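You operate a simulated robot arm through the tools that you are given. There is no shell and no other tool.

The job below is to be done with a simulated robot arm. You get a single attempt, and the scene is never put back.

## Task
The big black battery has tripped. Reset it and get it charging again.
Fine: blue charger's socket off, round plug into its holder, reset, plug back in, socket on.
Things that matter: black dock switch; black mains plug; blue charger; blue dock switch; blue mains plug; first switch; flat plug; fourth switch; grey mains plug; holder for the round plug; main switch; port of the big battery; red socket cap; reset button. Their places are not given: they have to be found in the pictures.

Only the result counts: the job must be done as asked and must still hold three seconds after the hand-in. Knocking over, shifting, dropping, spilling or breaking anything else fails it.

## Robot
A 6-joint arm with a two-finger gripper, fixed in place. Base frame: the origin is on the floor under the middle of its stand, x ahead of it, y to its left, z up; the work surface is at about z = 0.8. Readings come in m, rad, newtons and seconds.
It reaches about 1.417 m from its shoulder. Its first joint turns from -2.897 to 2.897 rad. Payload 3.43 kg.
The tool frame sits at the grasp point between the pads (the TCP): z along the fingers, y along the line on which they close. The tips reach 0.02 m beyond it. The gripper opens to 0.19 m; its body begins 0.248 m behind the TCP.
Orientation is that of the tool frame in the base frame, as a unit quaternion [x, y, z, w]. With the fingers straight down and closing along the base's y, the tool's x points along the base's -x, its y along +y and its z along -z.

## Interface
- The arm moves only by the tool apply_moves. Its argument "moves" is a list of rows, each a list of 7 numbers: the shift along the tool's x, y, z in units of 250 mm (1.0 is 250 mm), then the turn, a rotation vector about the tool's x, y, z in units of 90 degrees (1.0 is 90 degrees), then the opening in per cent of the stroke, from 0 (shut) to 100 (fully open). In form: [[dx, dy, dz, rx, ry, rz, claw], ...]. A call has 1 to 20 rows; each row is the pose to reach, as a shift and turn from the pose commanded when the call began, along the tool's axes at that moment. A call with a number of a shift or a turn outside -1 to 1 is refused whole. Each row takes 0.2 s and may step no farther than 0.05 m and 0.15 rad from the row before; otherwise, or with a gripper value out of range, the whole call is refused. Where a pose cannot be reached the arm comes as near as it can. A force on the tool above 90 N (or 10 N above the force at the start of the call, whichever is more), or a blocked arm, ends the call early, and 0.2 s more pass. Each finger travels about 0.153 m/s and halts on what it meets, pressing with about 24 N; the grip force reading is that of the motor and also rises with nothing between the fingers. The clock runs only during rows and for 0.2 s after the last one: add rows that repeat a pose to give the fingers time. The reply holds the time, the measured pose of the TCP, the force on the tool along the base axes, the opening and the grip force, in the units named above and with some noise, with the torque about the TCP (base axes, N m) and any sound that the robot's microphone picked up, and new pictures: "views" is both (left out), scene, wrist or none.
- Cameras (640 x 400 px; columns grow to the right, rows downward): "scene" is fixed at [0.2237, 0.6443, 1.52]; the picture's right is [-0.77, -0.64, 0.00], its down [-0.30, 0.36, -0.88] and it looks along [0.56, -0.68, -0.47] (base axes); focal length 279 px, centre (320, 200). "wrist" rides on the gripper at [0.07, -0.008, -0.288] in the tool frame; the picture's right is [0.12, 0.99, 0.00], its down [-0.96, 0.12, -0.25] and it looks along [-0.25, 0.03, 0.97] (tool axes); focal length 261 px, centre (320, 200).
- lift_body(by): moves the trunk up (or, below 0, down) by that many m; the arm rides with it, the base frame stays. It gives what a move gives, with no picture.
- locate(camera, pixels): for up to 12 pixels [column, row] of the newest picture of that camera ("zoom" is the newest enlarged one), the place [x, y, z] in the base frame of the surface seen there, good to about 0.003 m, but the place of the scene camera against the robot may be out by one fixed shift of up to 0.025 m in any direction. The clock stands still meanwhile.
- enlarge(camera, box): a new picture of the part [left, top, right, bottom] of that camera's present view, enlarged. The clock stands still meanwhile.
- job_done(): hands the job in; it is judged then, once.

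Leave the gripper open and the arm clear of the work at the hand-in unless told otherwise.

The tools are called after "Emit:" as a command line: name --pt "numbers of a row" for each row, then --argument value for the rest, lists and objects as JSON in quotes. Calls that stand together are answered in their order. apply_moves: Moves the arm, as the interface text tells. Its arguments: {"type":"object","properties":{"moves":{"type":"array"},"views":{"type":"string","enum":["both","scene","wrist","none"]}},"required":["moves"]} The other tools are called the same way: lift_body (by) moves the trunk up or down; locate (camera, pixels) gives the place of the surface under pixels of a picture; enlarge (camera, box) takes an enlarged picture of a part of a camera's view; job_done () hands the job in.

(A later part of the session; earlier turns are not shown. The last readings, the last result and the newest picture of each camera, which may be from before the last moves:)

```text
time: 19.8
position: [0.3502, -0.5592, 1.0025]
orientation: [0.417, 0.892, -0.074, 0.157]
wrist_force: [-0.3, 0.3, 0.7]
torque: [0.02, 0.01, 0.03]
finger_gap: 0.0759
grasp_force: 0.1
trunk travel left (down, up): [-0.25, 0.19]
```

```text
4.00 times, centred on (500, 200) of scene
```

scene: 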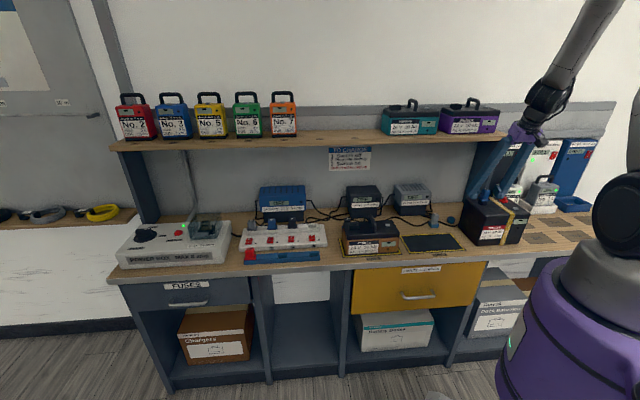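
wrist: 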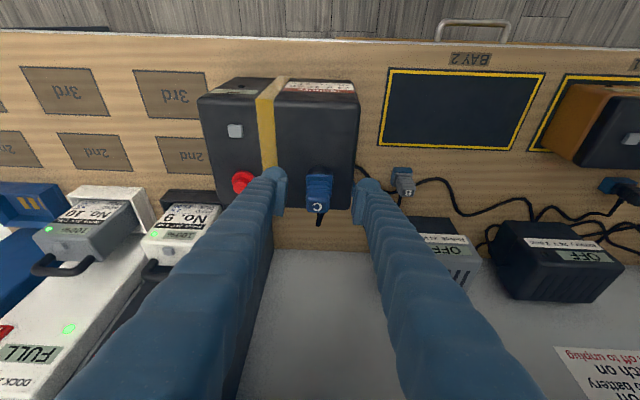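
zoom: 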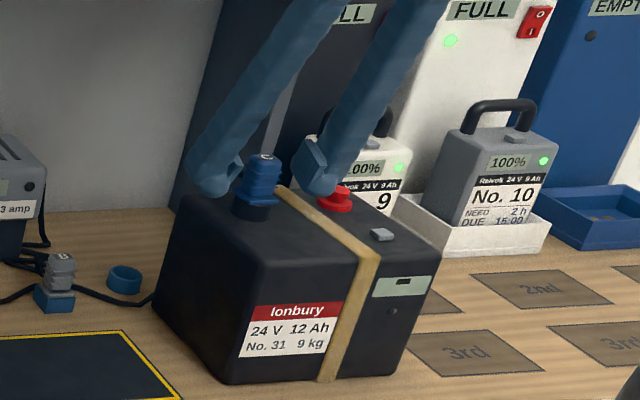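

The plug sits between the fingers, no contact force. Closing on it.

Emit:
apply_moves --pt "0 0 0 0 0 0 20" --pt "0 0 0 0 0 0 0" --pt "0 0 0 0 0 0 0" --pt "0 0 0 0 0 0 0" --views "both"

Emit:
enlarge --camera "wrist" --box '[260, 120, 380, 230]'

```text
time: 20.8
position: [0.3489, -0.5595, 1.0021]
orientation: [0.415, 0.893, -0.073, 0.158]
wrist_force: [0.4, -0.4, 2.7]
torque: [-0.03, -0.05, 0.0]
finger_gap: 0.0248
grasp_force: 24.3
trunk travel left (down, up): [-0.25, 0.19]
```

scene: 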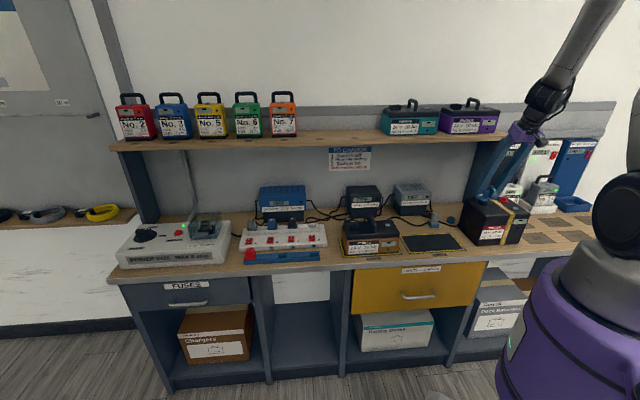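
wrist: 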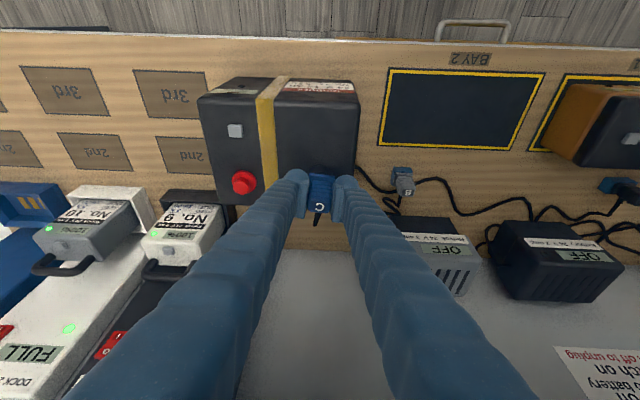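

```text
3.64 times, centred on (320, 175) of wrist
```

zoom: 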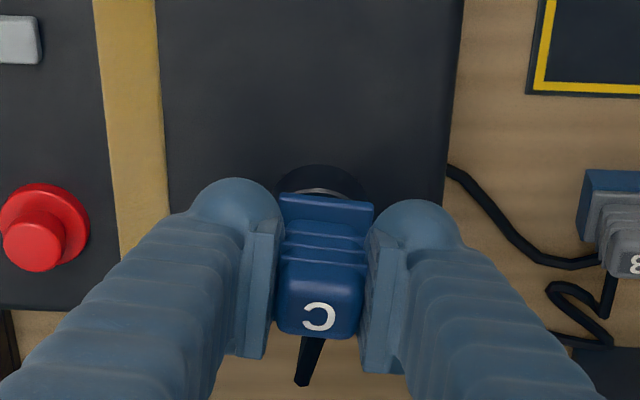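

Gripped (gap 24.8 mm). Pulling straight up slowly, first 30 mm.

Emit:
apply_moves --pt "-0.007 0 -0.019 0 0 0 0" --pt "-0.014 0 -0.0376 0 0 0 0" --pt "-0.0274 0 -0.0752 0 0 0 0" --pt "-0.041 0 -0.1128 0 0 0 0" --pt "-0.055 0 -0.15 0 0 0 0" --views "both"

Emit:
enlarge --camera "wrist" --box '[260, 120, 380, 230]'

Emit:
enlarge --camera "scene" --box '[450, 150, 550, 250]'

```text
time: 22.0
position: [0.3516, -0.5607, 1.0405]
orientation: [0.417, 0.892, -0.074, 0.157]
wrist_force: [0.2, 0.1, -0.5]
torque: [0.01, 0.02, 0.01]
finger_gap: 0.0248
grasp_force: 23.6
trunk travel left (down, up): [-0.25, 0.19]
```

scene: 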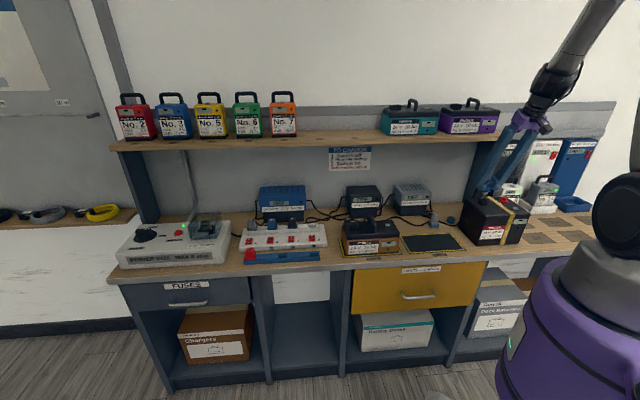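
wrist: 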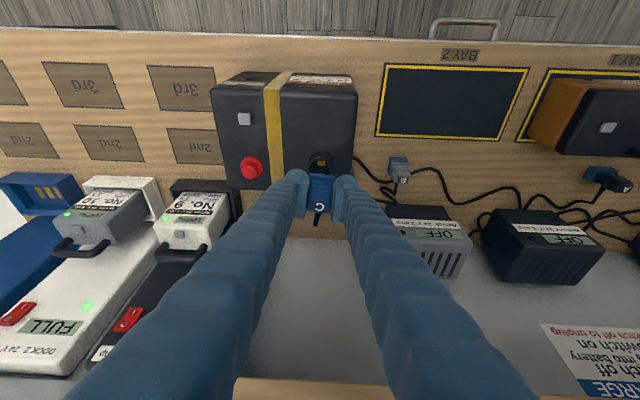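

```text
3.64 times, centred on (320, 175) of wrist
```

zoom: 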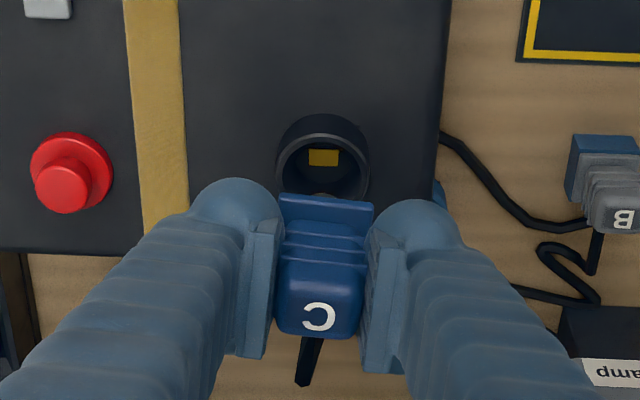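

```text
4.00 times, centred on (500, 200) of scene
```

zoom: 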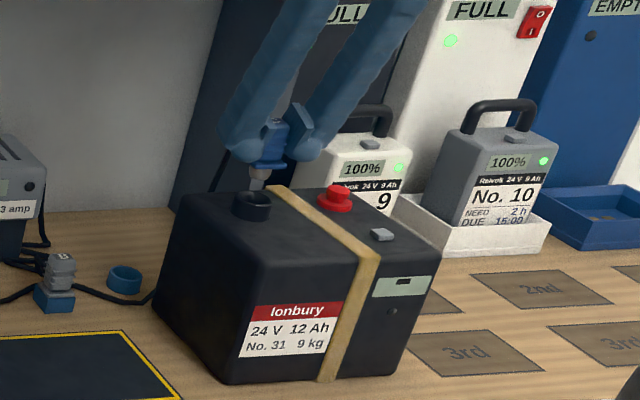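

The plug is out (a grey pin below it), and the black tubular port is visible at (321,160) in the wrist view. I'll measure port and holder now.

Emit:
enlarge --camera "wrist" --box '[290, 140, 360, 200]'

Emit:
locate --camera "zoom" --pixels '[[322, 75], [322, 130], [240, 130], [400, 130], [322, 112], [322, 95], [245, 110], [400, 110]]'

```text
6.67 times, centred on (325, 170) of wrist
```

zoom: 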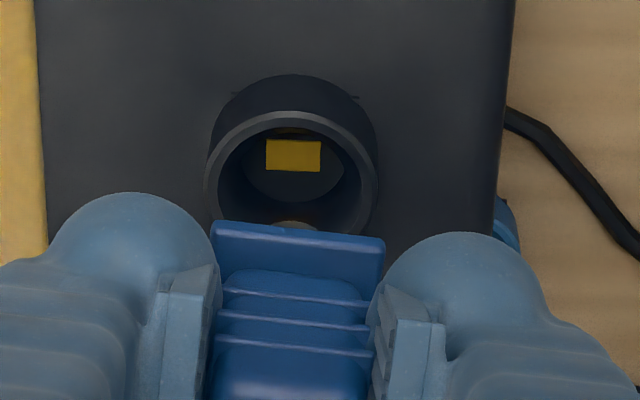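

```text
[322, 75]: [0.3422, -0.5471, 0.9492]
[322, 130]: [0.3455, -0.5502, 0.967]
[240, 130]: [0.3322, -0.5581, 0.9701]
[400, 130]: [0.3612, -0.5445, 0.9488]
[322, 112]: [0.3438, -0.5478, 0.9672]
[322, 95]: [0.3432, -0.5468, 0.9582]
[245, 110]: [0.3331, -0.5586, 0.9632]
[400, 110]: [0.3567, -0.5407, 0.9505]
```

Important geometry check: the bench actually runs at 45°, so the hand is about 5° off the plug, and the holder stands right behind the battery's back corner. I'll measure finger and palm thickness before choosing the tilt for the holder.

Emit:
enlarge --camera "scene" --box '[480, 70, 580, 220]'

Emit:
locate --camera "zoom" --pixels '[[300, 180], [250, 230], [210, 290], [340, 230], [300, 280], [345, 115], [290, 130], [365, 165], [335, 150], [390, 130], [360, 60], [400, 100]]'

Emit:
locate --camera "wrist" --pixels '[[280, 195], [270, 220], [255, 250], [235, 290], [210, 320], [290, 185], [250, 225], [200, 290], [345, 195], [370, 225], [400, 270], [440, 320]]'

```text
2.67 times, centred on (530, 145) of scene
```

zoom: 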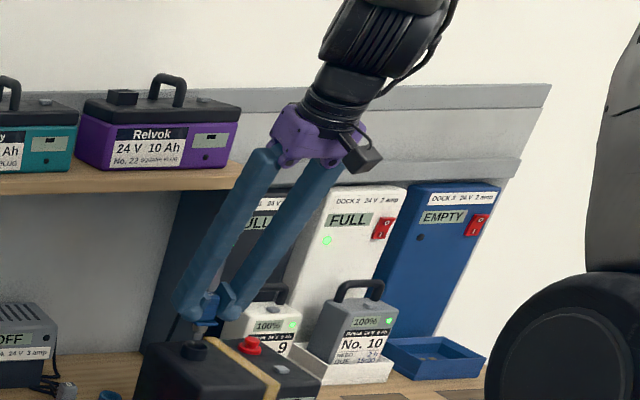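

```text
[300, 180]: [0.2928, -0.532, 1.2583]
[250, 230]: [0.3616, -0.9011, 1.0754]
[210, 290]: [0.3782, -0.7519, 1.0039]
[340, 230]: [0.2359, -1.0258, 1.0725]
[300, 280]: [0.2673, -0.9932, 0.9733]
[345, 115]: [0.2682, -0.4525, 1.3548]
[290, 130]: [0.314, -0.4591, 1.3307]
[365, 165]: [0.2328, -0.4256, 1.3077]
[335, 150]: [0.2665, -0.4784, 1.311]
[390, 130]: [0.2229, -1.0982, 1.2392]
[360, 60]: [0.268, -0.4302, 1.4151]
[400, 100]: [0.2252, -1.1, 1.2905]
```

```text
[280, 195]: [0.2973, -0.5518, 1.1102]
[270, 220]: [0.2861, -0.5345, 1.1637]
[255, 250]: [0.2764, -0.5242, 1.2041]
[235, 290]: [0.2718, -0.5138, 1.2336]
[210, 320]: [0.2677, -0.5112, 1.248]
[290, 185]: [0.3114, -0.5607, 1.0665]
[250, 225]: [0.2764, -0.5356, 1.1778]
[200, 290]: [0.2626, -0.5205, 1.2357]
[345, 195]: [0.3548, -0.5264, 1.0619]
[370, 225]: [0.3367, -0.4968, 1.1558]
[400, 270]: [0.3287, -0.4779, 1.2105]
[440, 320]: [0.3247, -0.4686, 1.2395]
```

Finger shafts are ±16 mm thick with ±25 mm tips. With the present 20° tilt the left finger would touch the battery's back edge at the holder; about 12° clears both battery and shelf. So I put the plug back into the port (socket is off), turning it 5° back to the bench's 45° direction, and will regrasp with less tilt.

Emit:
apply_moves --pt "0 0 0 -0.019 0 -0.0522 0" --pt "0.014 0 0.0376 -0.019 0 -0.0522 0" --pt "0.0274 0 0.0752 -0.019 0 -0.0522 0" --pt "0.037 0 0.1015 -0.019 0 -0.0522 0" --pt "0.0452 0 0.124 -0.019 0 -0.0522 0" --pt "0.0523 0 0.1436 -0.019 0 -0.0522 0" --views "both"

Emit:
enlarge --camera "wrist" --box '[260, 120, 380, 230]'

Emit:
enlarge --camera "scene" --box '[450, 150, 550, 250]'

```text
time: 23.4
position: [0.3506, -0.559, 1.0037]
orientation: [0.377, 0.91, -0.067, 0.161]
wrist_force: [-6.1, -0.7, 0.4]
torque: [-0.05, 0.18, -0.02]
finger_gap: 0.0248
grasp_force: 24.4
trunk travel left (down, up): [-0.25, 0.19]
```

scene: 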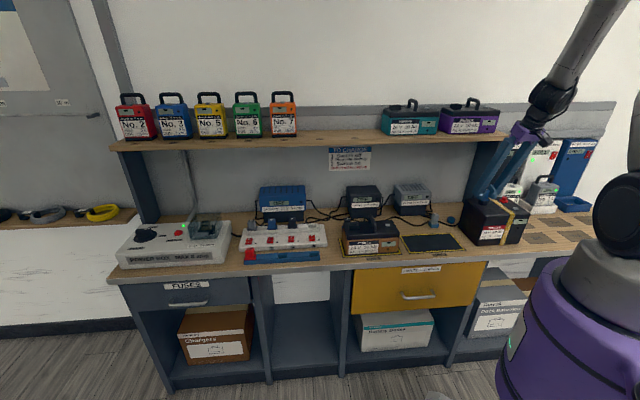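
wrist: 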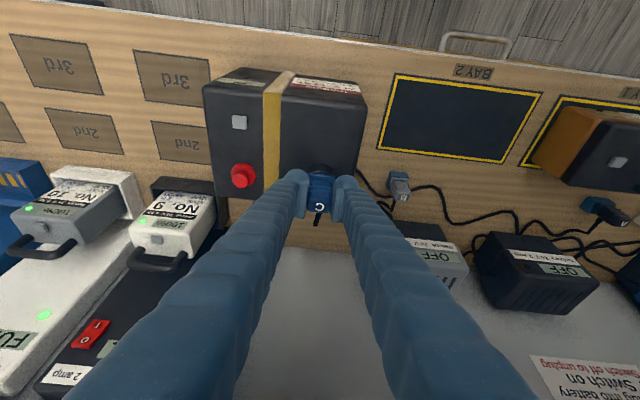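

```text
3.64 times, centred on (320, 175) of wrist
```

zoom: 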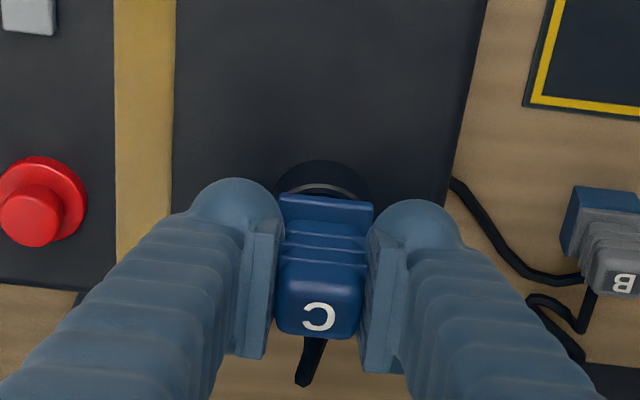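

```text
4.00 times, centred on (500, 200) of scene
```

zoom: 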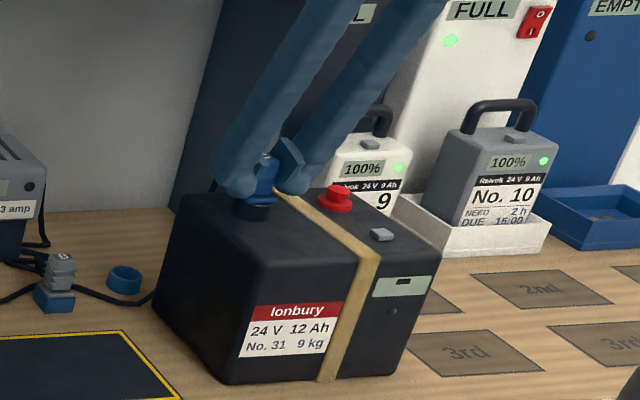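

Plug is back in the port, aligned at 45°. Opening, reducing the tilt to 12°, and regrasping.

Emit:
apply_moves --pt "0 0 0 0 0 0 30" --pt "0 0 0 0 0 0 30" --pt "0 0 0 0 0.045 0 30" --pt "0 0 0 0 0.0889 0 30" --pt "0 0 0 0 0.0889 0 30" --views "wrist"

Emit:
enlarge --camera "wrist" --box '[260, 120, 380, 230]'

```text
time: 24.6
position: [0.3499, -0.5602, 1.0028]
orientation: [0.381, 0.919, -0.039, 0.096]
wrist_force: [0.5, 0.7, 0.1]
torque: [0.02, -0.03, -0.01]
finger_gap: 0.0568
grasp_force: 0.1
trunk travel left (down, up): [-0.25, 0.19]
```

wrist: 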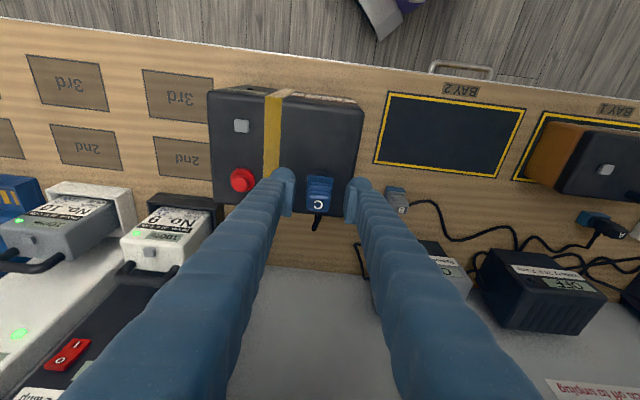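

```text
3.64 times, centred on (320, 175) of wrist
```

zoom: 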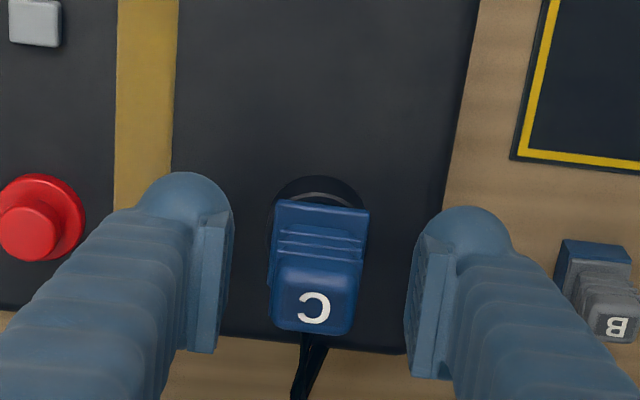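

Tilt is now 12°. Closing on the plug again.

Emit:
apply_moves --pt "0 0 0 0 0 0 15" --pt "0 0 0 0 0 0 0" --pt "0 0 0 0 0 0 0" --pt "0 0 0 0 0 0 0" --views "none"

Emit:
apply_moves --pt "-0.0042 0 -0.0196 0 0 0 0" --pt "-0.0083 0 -0.0391 0 0 0 0" --pt "-0.0166 0 -0.0782 0 0 0 0" --pt "-0.025 0 -0.1174 0 0 0 0" --pt "-0.0333 0 -0.1565 0 0 0 0" --views "both"

Emit:
enlarge --camera "scene" --box '[430, 150, 550, 250]'

Emit:
enlarge --camera "wrist" --box '[260, 120, 380, 230]'

```text
time: 25.6
position: [0.3516, -0.5598, 1.0016]
orientation: [0.38, 0.919, -0.041, 0.097]
wrist_force: [-1.1, -0.8, 0.6]
torque: [0.0, 0.02, -0.02]
finger_gap: 0.025
grasp_force: 24.4
trunk travel left (down, up): [-0.25, 0.19]
```

```text
time: 26.8
position: [0.352, -0.5585, 1.0434]
orientation: [0.381, 0.919, -0.04, 0.097]
wrist_force: [-0.1, 0.4, -0.9]
torque: [0.02, -0.03, 0.02]
finger_gap: 0.025
grasp_force: 23.8
trunk travel left (down, up): [-0.25, 0.19]
```

scene: 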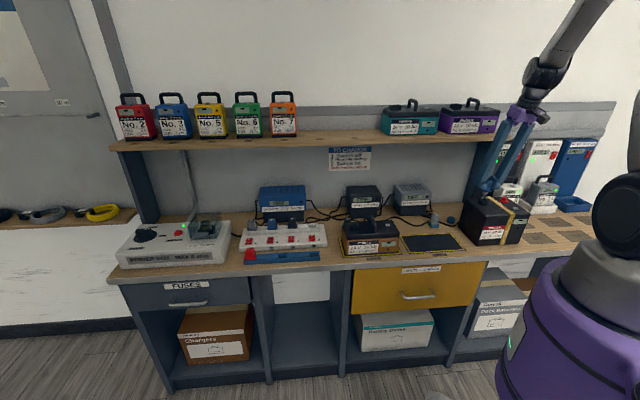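
wrist: 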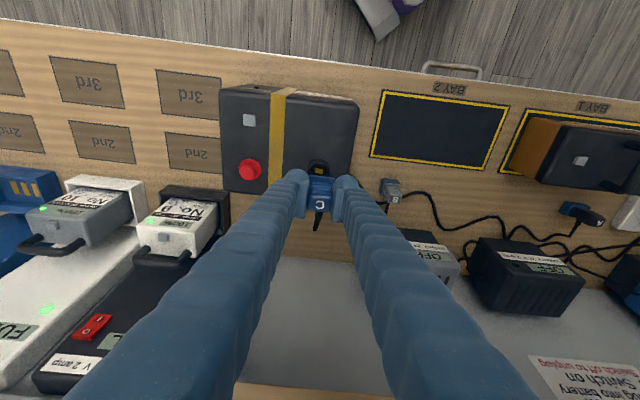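

```text
4.00 times, centred on (490, 200) of scene
```

zoom: 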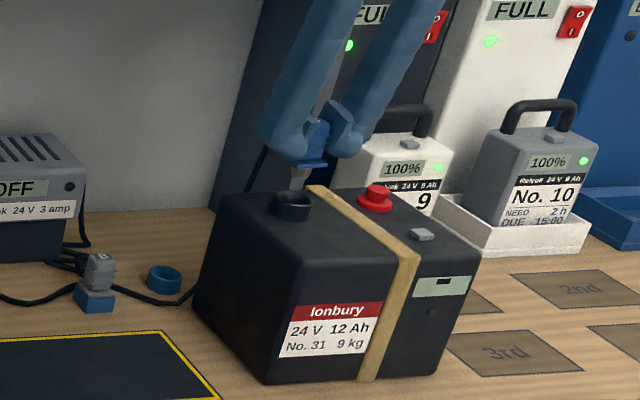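

```text
3.64 times, centred on (320, 175) of wrist
```

zoom: 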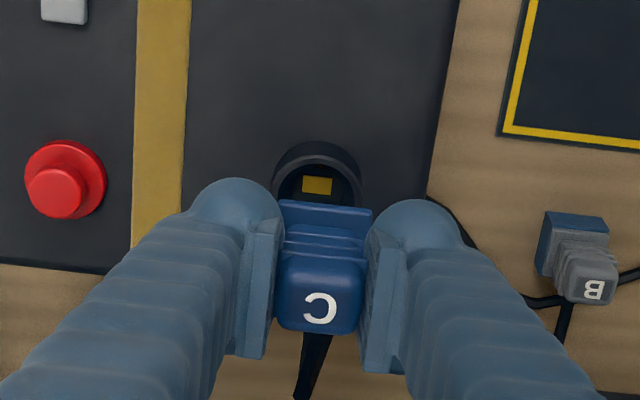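

Plug out with 12° tilt. Measuring port rim and holder rim in the scene camera to get their exact relative offset.

Emit:
enlarge --camera "scene" --box '[437, 190, 501, 230]'

```text
10.00 times, centred on (469, 210) of scene
```

zoom: 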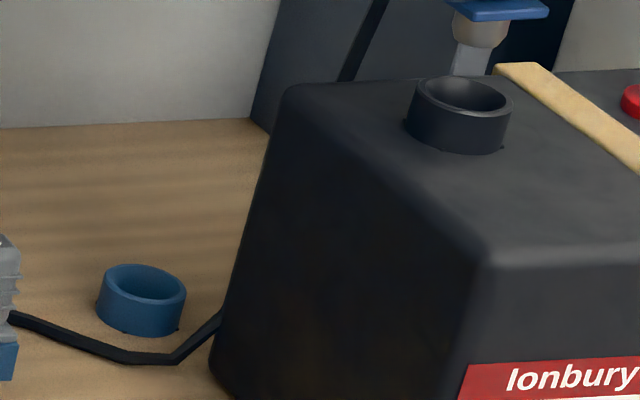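

Emit:
locate --camera "zoom" --pixels '[[458, 130], [430, 125], [490, 130], [465, 78], [460, 119], [140, 318], [115, 310], [168, 318], [146, 267], [142, 305], [103, 283], [183, 292]]'

Emit:
locate --camera "zoom" --pixels '[[416, 97], [511, 104], [250, 250], [290, 90], [480, 230], [350, 90], [480, 20], [470, 60], [500, 8], [130, 330], [300, 82], [240, 200]]'

```text
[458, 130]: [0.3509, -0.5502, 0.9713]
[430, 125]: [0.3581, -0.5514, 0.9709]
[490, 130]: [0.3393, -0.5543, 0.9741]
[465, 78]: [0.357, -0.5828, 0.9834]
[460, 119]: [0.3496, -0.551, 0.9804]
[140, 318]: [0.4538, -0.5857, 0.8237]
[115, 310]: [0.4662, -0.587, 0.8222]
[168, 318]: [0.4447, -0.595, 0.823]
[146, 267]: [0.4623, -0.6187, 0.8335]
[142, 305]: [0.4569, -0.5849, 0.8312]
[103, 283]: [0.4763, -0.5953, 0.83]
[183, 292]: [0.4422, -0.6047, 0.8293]
```

```text
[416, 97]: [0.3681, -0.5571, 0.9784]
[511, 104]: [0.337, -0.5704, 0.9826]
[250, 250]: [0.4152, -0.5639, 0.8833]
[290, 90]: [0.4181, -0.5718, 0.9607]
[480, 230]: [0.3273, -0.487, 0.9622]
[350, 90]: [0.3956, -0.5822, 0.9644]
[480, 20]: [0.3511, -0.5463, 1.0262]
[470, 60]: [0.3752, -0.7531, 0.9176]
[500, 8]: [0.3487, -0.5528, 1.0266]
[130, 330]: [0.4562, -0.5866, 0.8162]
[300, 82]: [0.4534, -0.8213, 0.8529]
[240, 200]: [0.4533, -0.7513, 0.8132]
```

Both cameras agree: the holder centre is about (+0.106, −0.0365, −0.150) from the port. Moving the plug over the battery corner, under the shelf edge, and down to above the holder.

Emit:
apply_moves --pt "-0.0782 0.098 0.0166 0 0 0 0" --pt "-0.1956 0.1956 0.0416 0 0 0 0" --pt "-0.313 0.1956 0.0666 0 0 0 0" --pt "-0.377 0.1956 0.162 0 0 0 0" --pt "-0.352 0.1956 0.279 0 0 0 0" --pt "-0.3276 0.1956 0.3966 0 0 0 0" --pt "-0.3003 0.1956 0.5245 0 0 0 0" --pt "-0.3003 0.1956 0.5245 0 0 0 0" --views "both"

Emit:
enlarge --camera "scene" --box '[430, 100, 550, 240]'

Emit:
enlarge --camera "wrist" --box '[260, 120, 380, 230]'

Emit:
enlarge --camera "scene" --box '[437, 190, 501, 230]'

```text
time: 28.6
position: [0.457, -0.5975, 0.9294]
orientation: [0.38, 0.919, -0.04, 0.096]
wrist_force: [-0.6, -0.9, 0.0]
torque: [0.06, 0.01, 0.01]
finger_gap: 0.0249
grasp_force: 23.8
trunk travel left (down, up): [-0.25, 0.19]
```

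scene: 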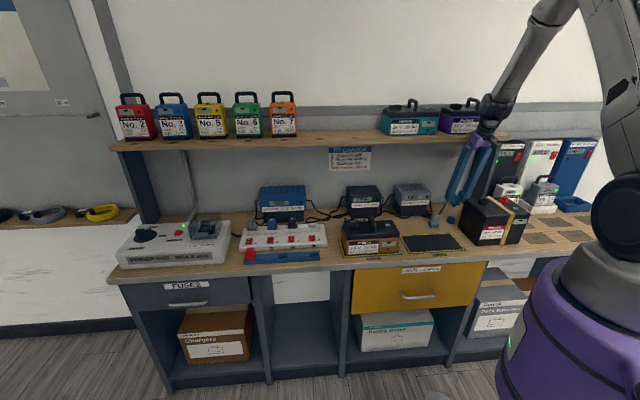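
wrist: 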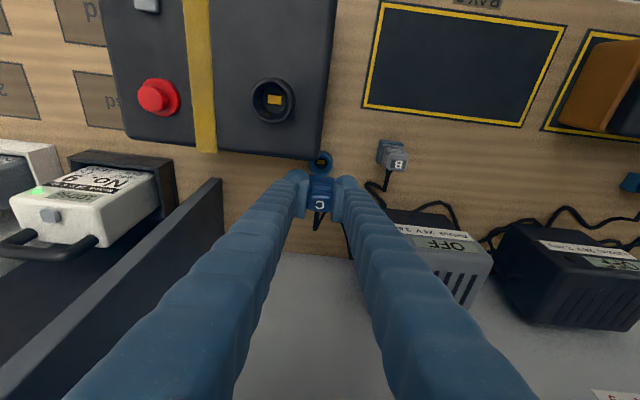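

```text
2.86 times, centred on (490, 170) of scene
```

zoom: 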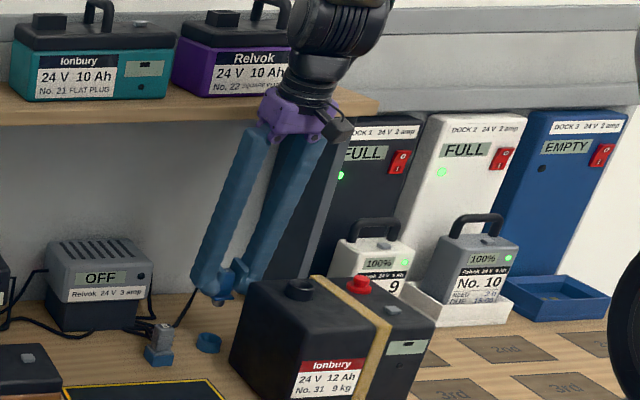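

```text
3.64 times, centred on (320, 175) of wrist
```

zoom: 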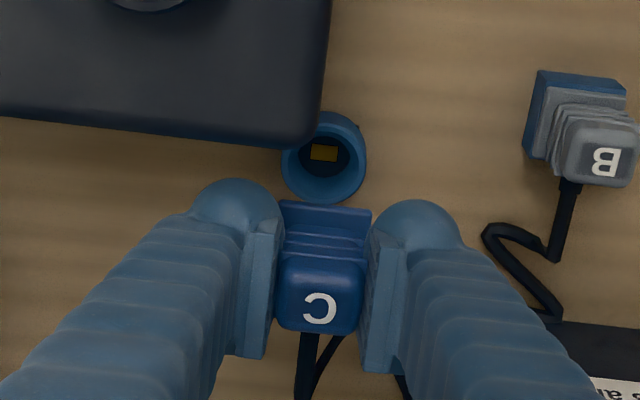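

```text
10.00 times, centred on (469, 210) of scene
```

zoom: 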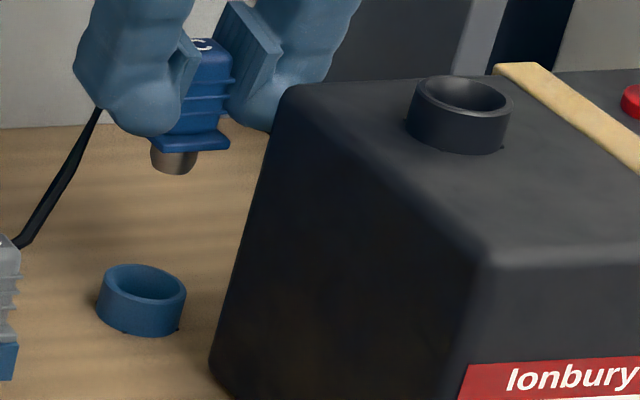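

Plug hangs above the holder. Checking alignment by measuring the ring again from this close wrist view.

Emit:
enlarge --camera "wrist" --box '[295, 145, 351, 180]'

```text
11.43 times, centred on (323, 162) of wrist
```

zoom: 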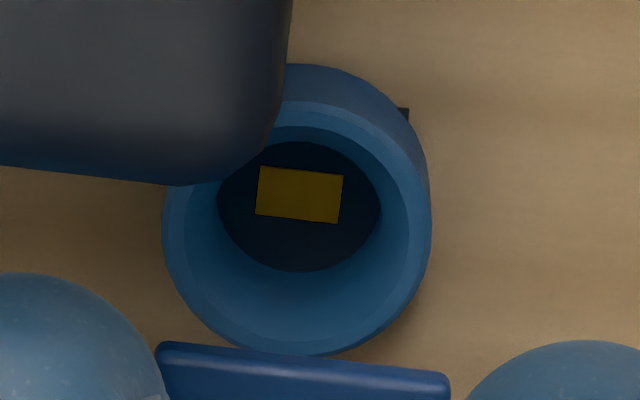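

Emit:
locate --camera "zoom" --pixels '[[172, 230], [420, 230], [297, 345], [297, 110], [185, 290], [408, 290], [360, 120], [300, 195], [300, 260], [400, 110], [160, 360], [440, 385]]'

Emit:
locate --camera "wrist" --pixels '[[273, 83], [273, 120], [253, 100], [292, 100], [320, 205], [320, 195], [310, 205], [330, 205], [312, 181], [328, 182], [155, 97], [273, 100]]'

```text
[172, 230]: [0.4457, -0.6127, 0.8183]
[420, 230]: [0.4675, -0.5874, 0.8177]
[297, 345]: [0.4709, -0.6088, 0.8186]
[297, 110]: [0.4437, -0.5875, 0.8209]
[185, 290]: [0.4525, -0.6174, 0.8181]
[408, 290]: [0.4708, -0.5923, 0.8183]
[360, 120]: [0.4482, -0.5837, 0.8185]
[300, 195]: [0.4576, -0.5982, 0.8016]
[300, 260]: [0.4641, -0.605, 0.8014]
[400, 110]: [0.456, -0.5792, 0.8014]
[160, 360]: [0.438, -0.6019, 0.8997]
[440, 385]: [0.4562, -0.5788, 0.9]
```

```text
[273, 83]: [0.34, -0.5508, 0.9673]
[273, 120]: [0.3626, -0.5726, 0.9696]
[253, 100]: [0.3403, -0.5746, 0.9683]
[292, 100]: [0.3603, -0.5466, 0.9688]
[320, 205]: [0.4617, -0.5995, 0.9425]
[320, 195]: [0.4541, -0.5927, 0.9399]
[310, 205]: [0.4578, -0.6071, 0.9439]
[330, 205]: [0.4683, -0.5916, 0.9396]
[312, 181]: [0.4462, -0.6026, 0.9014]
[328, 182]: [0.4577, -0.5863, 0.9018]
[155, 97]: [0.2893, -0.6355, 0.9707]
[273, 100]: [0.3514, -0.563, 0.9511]
```

Ring centre (0.457,−0.599) and plug agree within about 1–2 mm. Lowering until the pin is just at the ring top.

Emit:
apply_moves --pt "0.0166 0 0.0782 0 0 0 0" --pt "0.0291 0 0.1369 0 0 0 0" --pt "0.0374 0 0.176 0 0 0 0" --pt "0.0458 0 0.2152 0 0 0 0" --pt "0.0458 0 0.2152 0 0 0 0" --views "both"

Emit:
enlarge --camera "scene" --box '[427, 180, 491, 230]'

Emit:
enlarge --camera "wrist" --box '[275, 130, 365, 220]'

```text
time: 29.8
position: [0.4576, -0.5958, 0.876]
orientation: [0.381, 0.919, -0.04, 0.096]
wrist_force: [0.7, -1.0, 0.0]
torque: [0.03, 0.0, 0.0]
finger_gap: 0.0248
grasp_force: 24.2
trunk travel left (down, up): [-0.25, 0.19]
```

scene: 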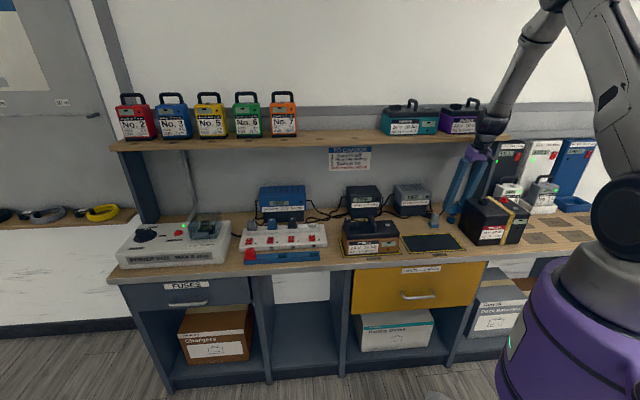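
wrist: 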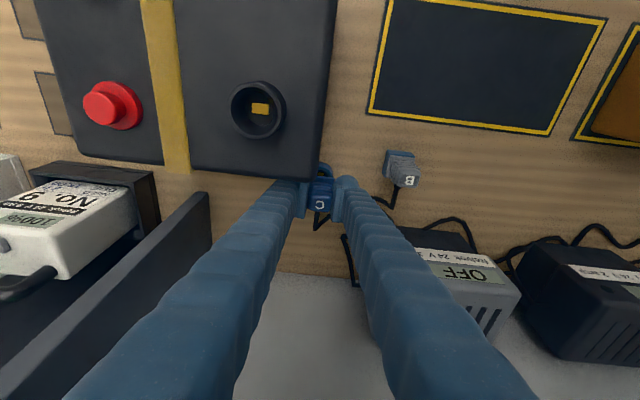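

```text
8.00 times, centred on (459, 205) of scene
```

zoom: 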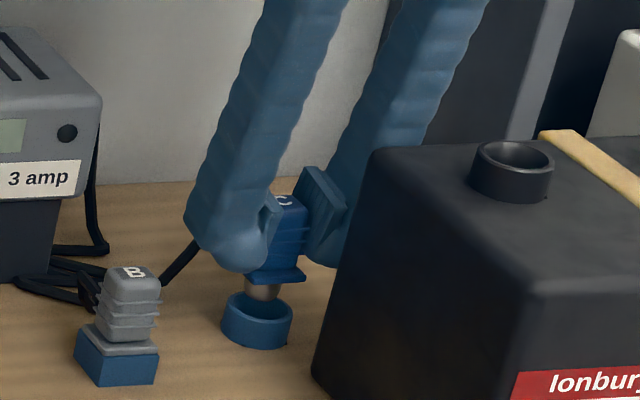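

```text
4.44 times, centred on (320, 175) of wrist
```

zoom: 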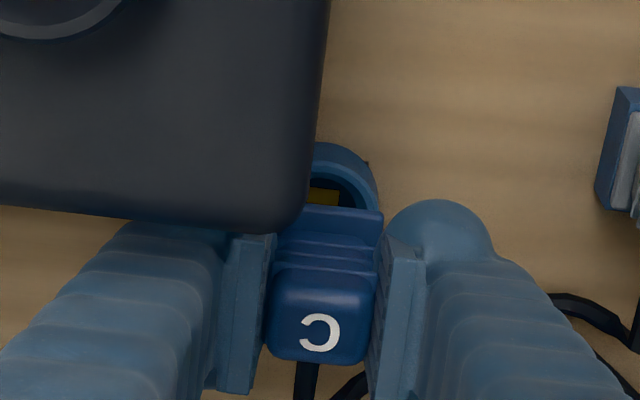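

The pin is at the ring opening, centred, no contact force. Lowering the last ~24 mm in small steps.

Emit:
apply_moves --pt "0.005 0 0.0235 0 0 0 0" --pt "0.01 0 0.0469 0 0 0 0" --pt "0.015 0 0.0704 0 0 0 0" --pt "0.0183 0 0.0861 0 0 0 0" --pt "0.02 0 0.094 0 0 0 0" --views "both"

Emit:
enlarge --camera "scene" --box '[427, 180, 491, 230]'

Emit:
enlarge --camera "wrist" --box '[275, 130, 365, 220]'

```text
time: 31.0
position: [0.4573, -0.5945, 0.8513]
orientation: [0.381, 0.919, -0.04, 0.097]
wrist_force: [-4.3, 3.2, 12.1]
torque: [0.18, -0.01, 0.04]
finger_gap: 0.0248
grasp_force: 23.9
trunk travel left (down, up): [-0.25, 0.19]
```

scene: 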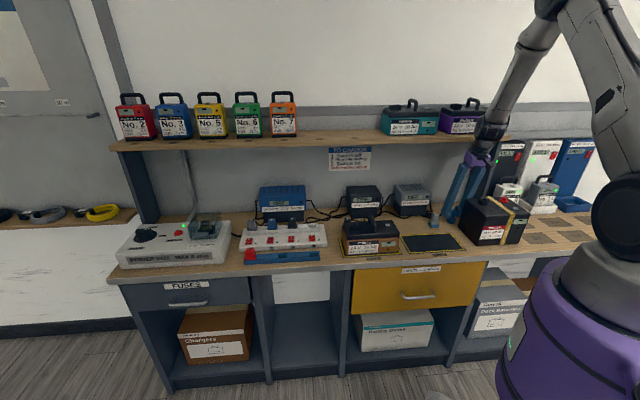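
wrist: 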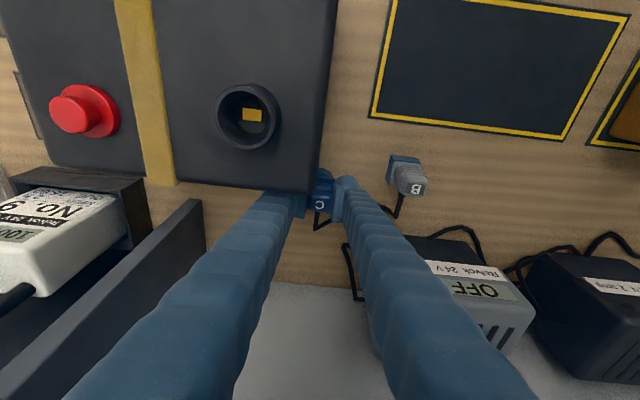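

```text
8.00 times, centred on (459, 205) of scene
```

zoom: 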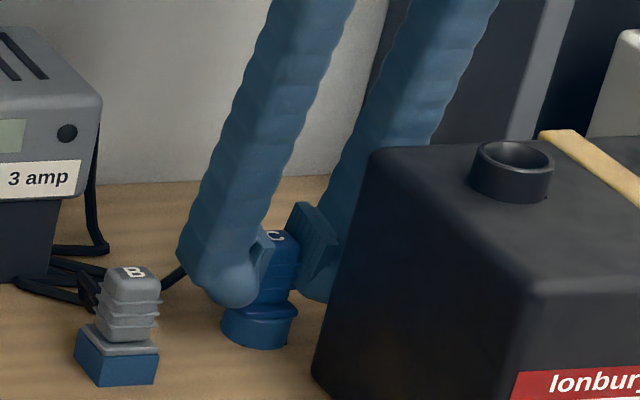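

```text
4.44 times, centred on (320, 175) of wrist
```

zoom: 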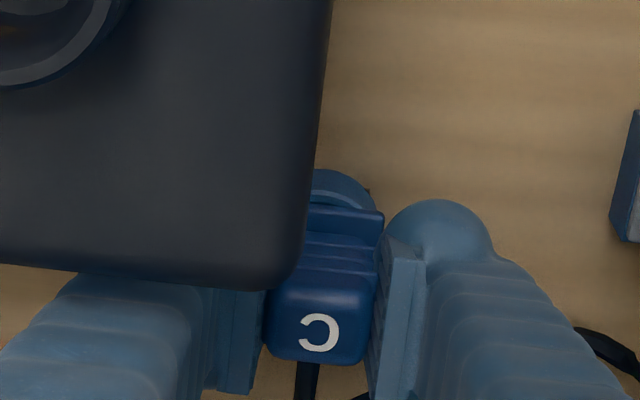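

Flange sits flush on the ring at z=0.851 with 12 N of push: seated. Releasing the plug.

Emit:
apply_moves --pt "0 0 -0.004 0 0 0 0" --pt "0 0 -0.004 0 0 0 15" --pt "0 0 -0.004 0 0 0 25" --pt "0 0 -0.004 0 0 0 27" --pt "0 0 -0.004 0 0 0 27" --views "both"

Emit:
enlarge --camera "scene" --box '[427, 180, 491, 230]'

```text
time: 32.2
position: [0.4581, -0.5958, 0.8518]
orientation: [0.381, 0.919, -0.04, 0.096]
wrist_force: [-0.6, 0.6, 0.4]
torque: [-0.02, 0.01, -0.02]
finger_gap: 0.0513
grasp_force: 0.1
trunk travel left (down, up): [-0.25, 0.19]
```

scene: 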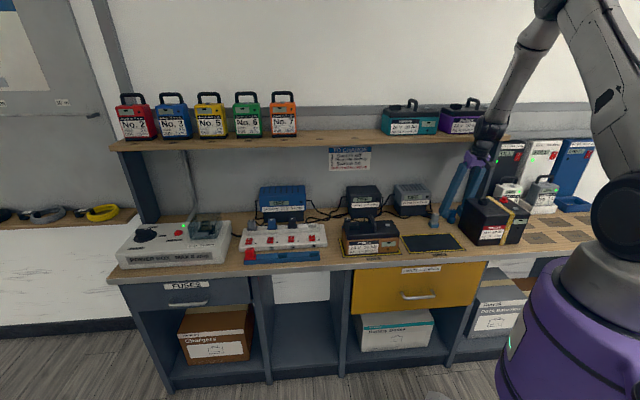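
wrist: 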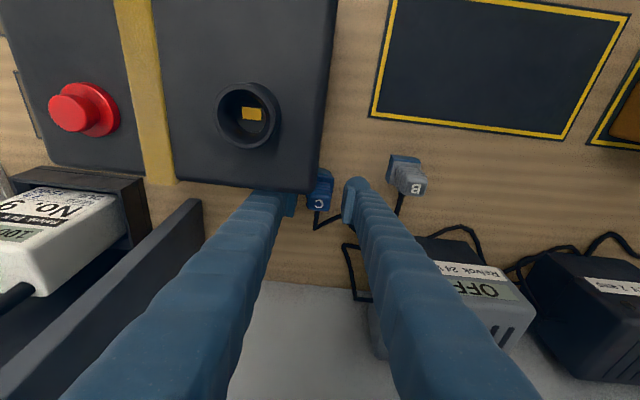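

```text
8.00 times, centred on (459, 205) of scene
```

zoom: 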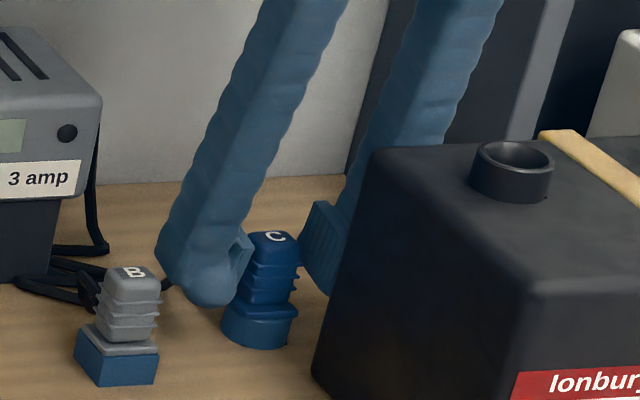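

The plug stands in its holder. Rising straight up, then back toward the robot to clear the shelf.

Emit:
apply_moves --pt "-0.0125 0 -0.0587 0 0 0 27" --pt "-0.025 0 -0.1174 0 0 0 27" --pt "-0.0499 0 -0.2347 0 0 0 27" --pt "-0.0749 0 -0.3521 0 0 0 27" --pt "-0.0998 0 -0.4694 0 0 0 27" --pt "-0.1248 0 -0.5868 0 0 0 27" --pt "-0.0674 0 -0.7013 0 0 0 27" --pt "0.0375 0 -0.785 0 0 0 27" --pt "0.1857 0 -0.857 0 0 0 27" --views "both"

Emit:
enlarge --camera "scene" --box '[427, 170, 527, 250]'

Emit:
enlarge --camera "wrist" --box '[180, 80, 360, 230]'

```text
time: 34.2
position: [0.3948, -0.5311, 1.0514]
orientation: [0.381, 0.919, -0.04, 0.097]
wrist_force: [-0.1, -0.4, 0.8]
torque: [0.02, -0.02, -0.01]
finger_gap: 0.0513
grasp_force: 0.1
trunk travel left (down, up): [-0.25, 0.19]
```

scene: 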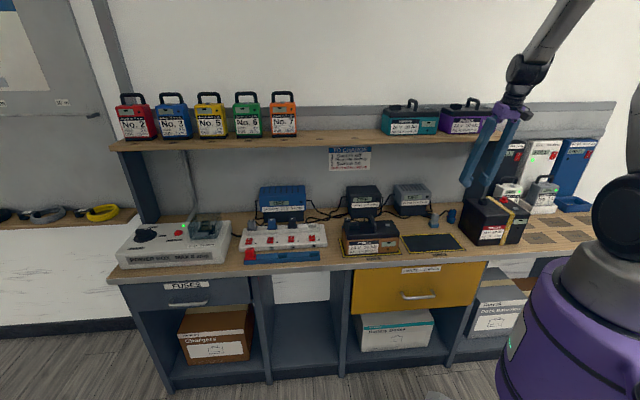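
wrist: 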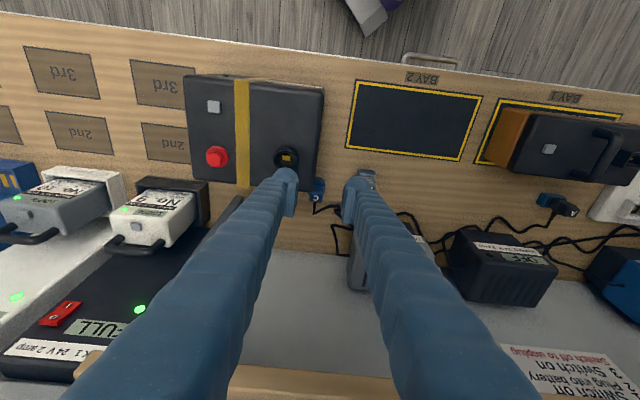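

```text
5.00 times, centred on (477, 210) of scene
```

zoom: 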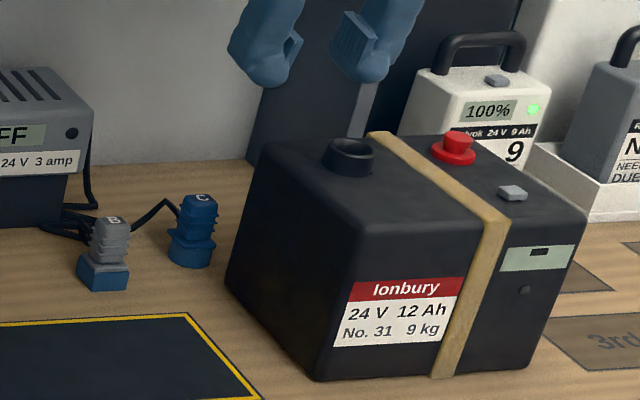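

```text
2.67 times, centred on (270, 155) of wrist
```

zoom: 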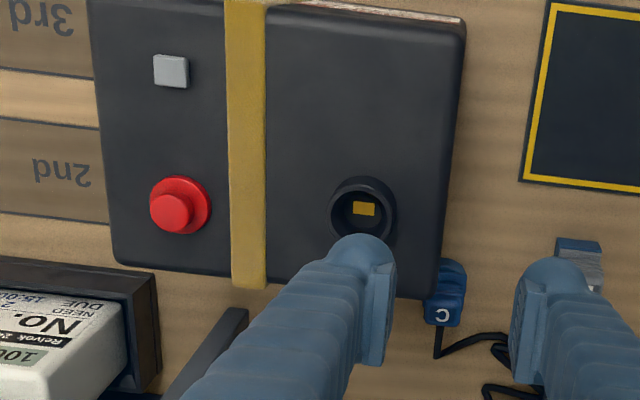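

Plug C stands in its holder. Now the red button on the battery: measuring its top.

Emit:
enlarge --camera "wrist" --box '[190, 130, 250, 185]'

Emit:
locate --camera "zoom" --pixels '[[270, 220], [285, 195], [250, 220], [330, 220], [290, 140], [290, 260], [350, 190]]'

```text
7.27 times, centred on (220, 158) of wrist
```

zoom: 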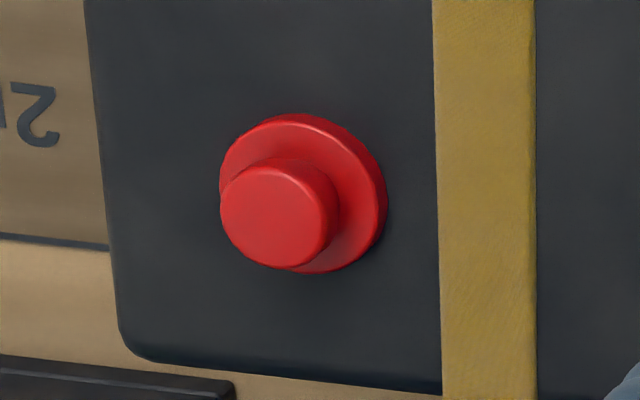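

```text
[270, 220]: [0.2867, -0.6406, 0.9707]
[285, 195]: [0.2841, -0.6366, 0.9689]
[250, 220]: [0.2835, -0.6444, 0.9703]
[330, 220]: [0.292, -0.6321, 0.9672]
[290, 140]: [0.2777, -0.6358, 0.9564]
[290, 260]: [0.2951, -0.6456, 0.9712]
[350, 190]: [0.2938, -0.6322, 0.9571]
```

Button top is about (0.2875,−0.639,0.970), radius 10 mm. Closing the gripper and moving so the −s finger tip is above the button.

Emit:
apply_moves --pt "0 -0.1 0 0 0 0 10" --pt "0 -0.28 0 0 0 0 0" --pt "0 -0.45 0 0 0 0 0" --pt "0 -0.5424 0 0 0 0 0" --pt "0.0208 -0.5424 0.0978 0 0 0 0" --pt "0.0333 -0.5424 0.1565 0 0 0 0" --pt "0.0333 -0.5424 0.1565 0 0 0 0" --views "both"

Emit:
enlarge --camera "scene" --box '[457, 170, 537, 230]'

Emit:
enlarge --camera "wrist" --box '[250, 110, 390, 230]'

```text
time: 35.8
position: [0.2975, -0.6275, 1.0137]
orientation: [0.381, 0.919, -0.04, 0.096]
wrist_force: [-0.4, 0.2, -0.1]
torque: [0.02, 0.01, -0.01]
finger_gap: 0.0
grasp_force: 24.3
trunk travel left (down, up): [-0.25, 0.19]
```

scene: 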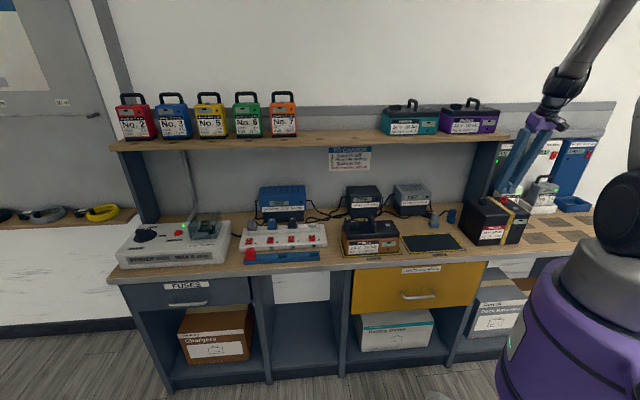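
wrist: 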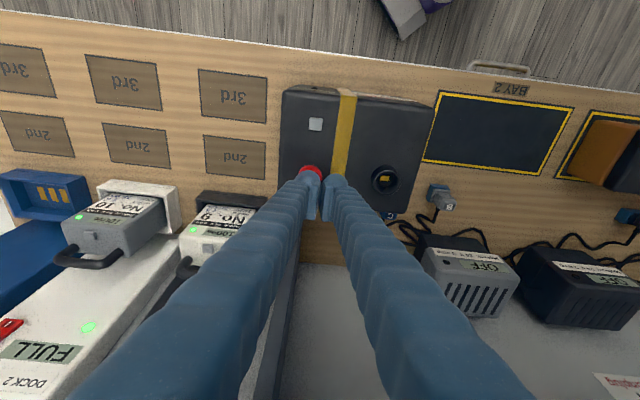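

```text
6.67 times, centred on (497, 200) of scene
```

zoom: 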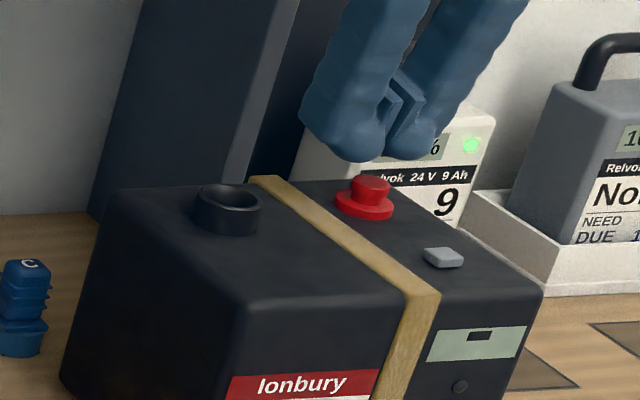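

```text
3.33 times, centred on (320, 170) of wrist
```

zoom: 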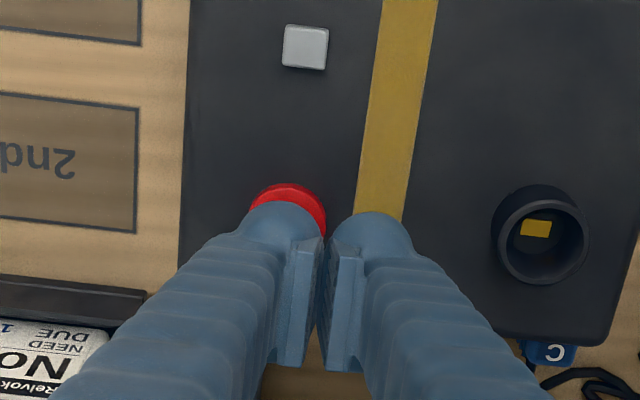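

From the scene view the finger may be a little off the button, so I double-check by locating finger tips and button in the scene camera.

Emit:
enlarge --camera "scene" --box '[467, 170, 537, 220]'

Emit:
locate --camera "zoom" --pixels '[[320, 130], [280, 130], [310, 145], [390, 140], [380, 120], [420, 110], [355, 130], [335, 180], [335, 175], [330, 205], [360, 80], [290, 80]]'

```text
8.00 times, centred on (502, 195) of scene
```

zoom: 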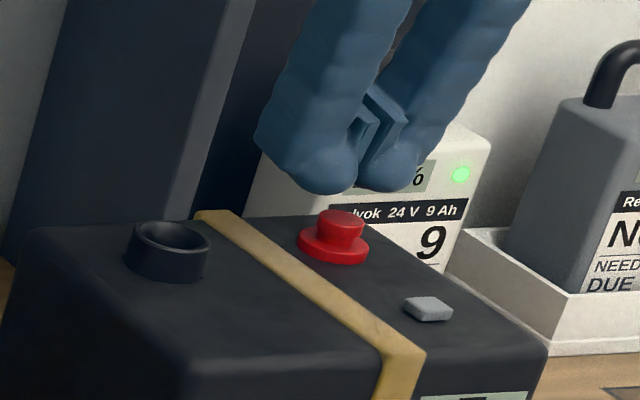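

```text
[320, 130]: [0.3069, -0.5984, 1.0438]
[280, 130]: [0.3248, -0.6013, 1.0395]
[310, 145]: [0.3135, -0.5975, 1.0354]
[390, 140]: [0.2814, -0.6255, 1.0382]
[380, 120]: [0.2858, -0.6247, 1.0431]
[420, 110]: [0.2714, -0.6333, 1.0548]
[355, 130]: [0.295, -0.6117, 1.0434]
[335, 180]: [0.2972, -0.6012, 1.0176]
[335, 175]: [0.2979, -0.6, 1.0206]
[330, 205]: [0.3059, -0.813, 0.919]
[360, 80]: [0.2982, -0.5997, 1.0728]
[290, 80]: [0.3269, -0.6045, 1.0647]
```

Emit:
locate --camera "zoom" --pixels '[[340, 218], [325, 220], [355, 222], [340, 232], [305, 242], [362, 250], [335, 255], [136, 235], [208, 240], [170, 223], [168, 250], [428, 303]]'

```text
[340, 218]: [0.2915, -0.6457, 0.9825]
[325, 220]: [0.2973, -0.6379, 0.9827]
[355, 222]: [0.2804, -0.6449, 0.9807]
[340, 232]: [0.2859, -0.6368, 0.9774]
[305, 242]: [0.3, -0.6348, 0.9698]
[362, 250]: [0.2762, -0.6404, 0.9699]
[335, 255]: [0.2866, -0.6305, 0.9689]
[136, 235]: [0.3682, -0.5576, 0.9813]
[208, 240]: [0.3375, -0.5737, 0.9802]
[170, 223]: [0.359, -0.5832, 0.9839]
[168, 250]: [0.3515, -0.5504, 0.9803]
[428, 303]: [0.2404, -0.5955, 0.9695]
```

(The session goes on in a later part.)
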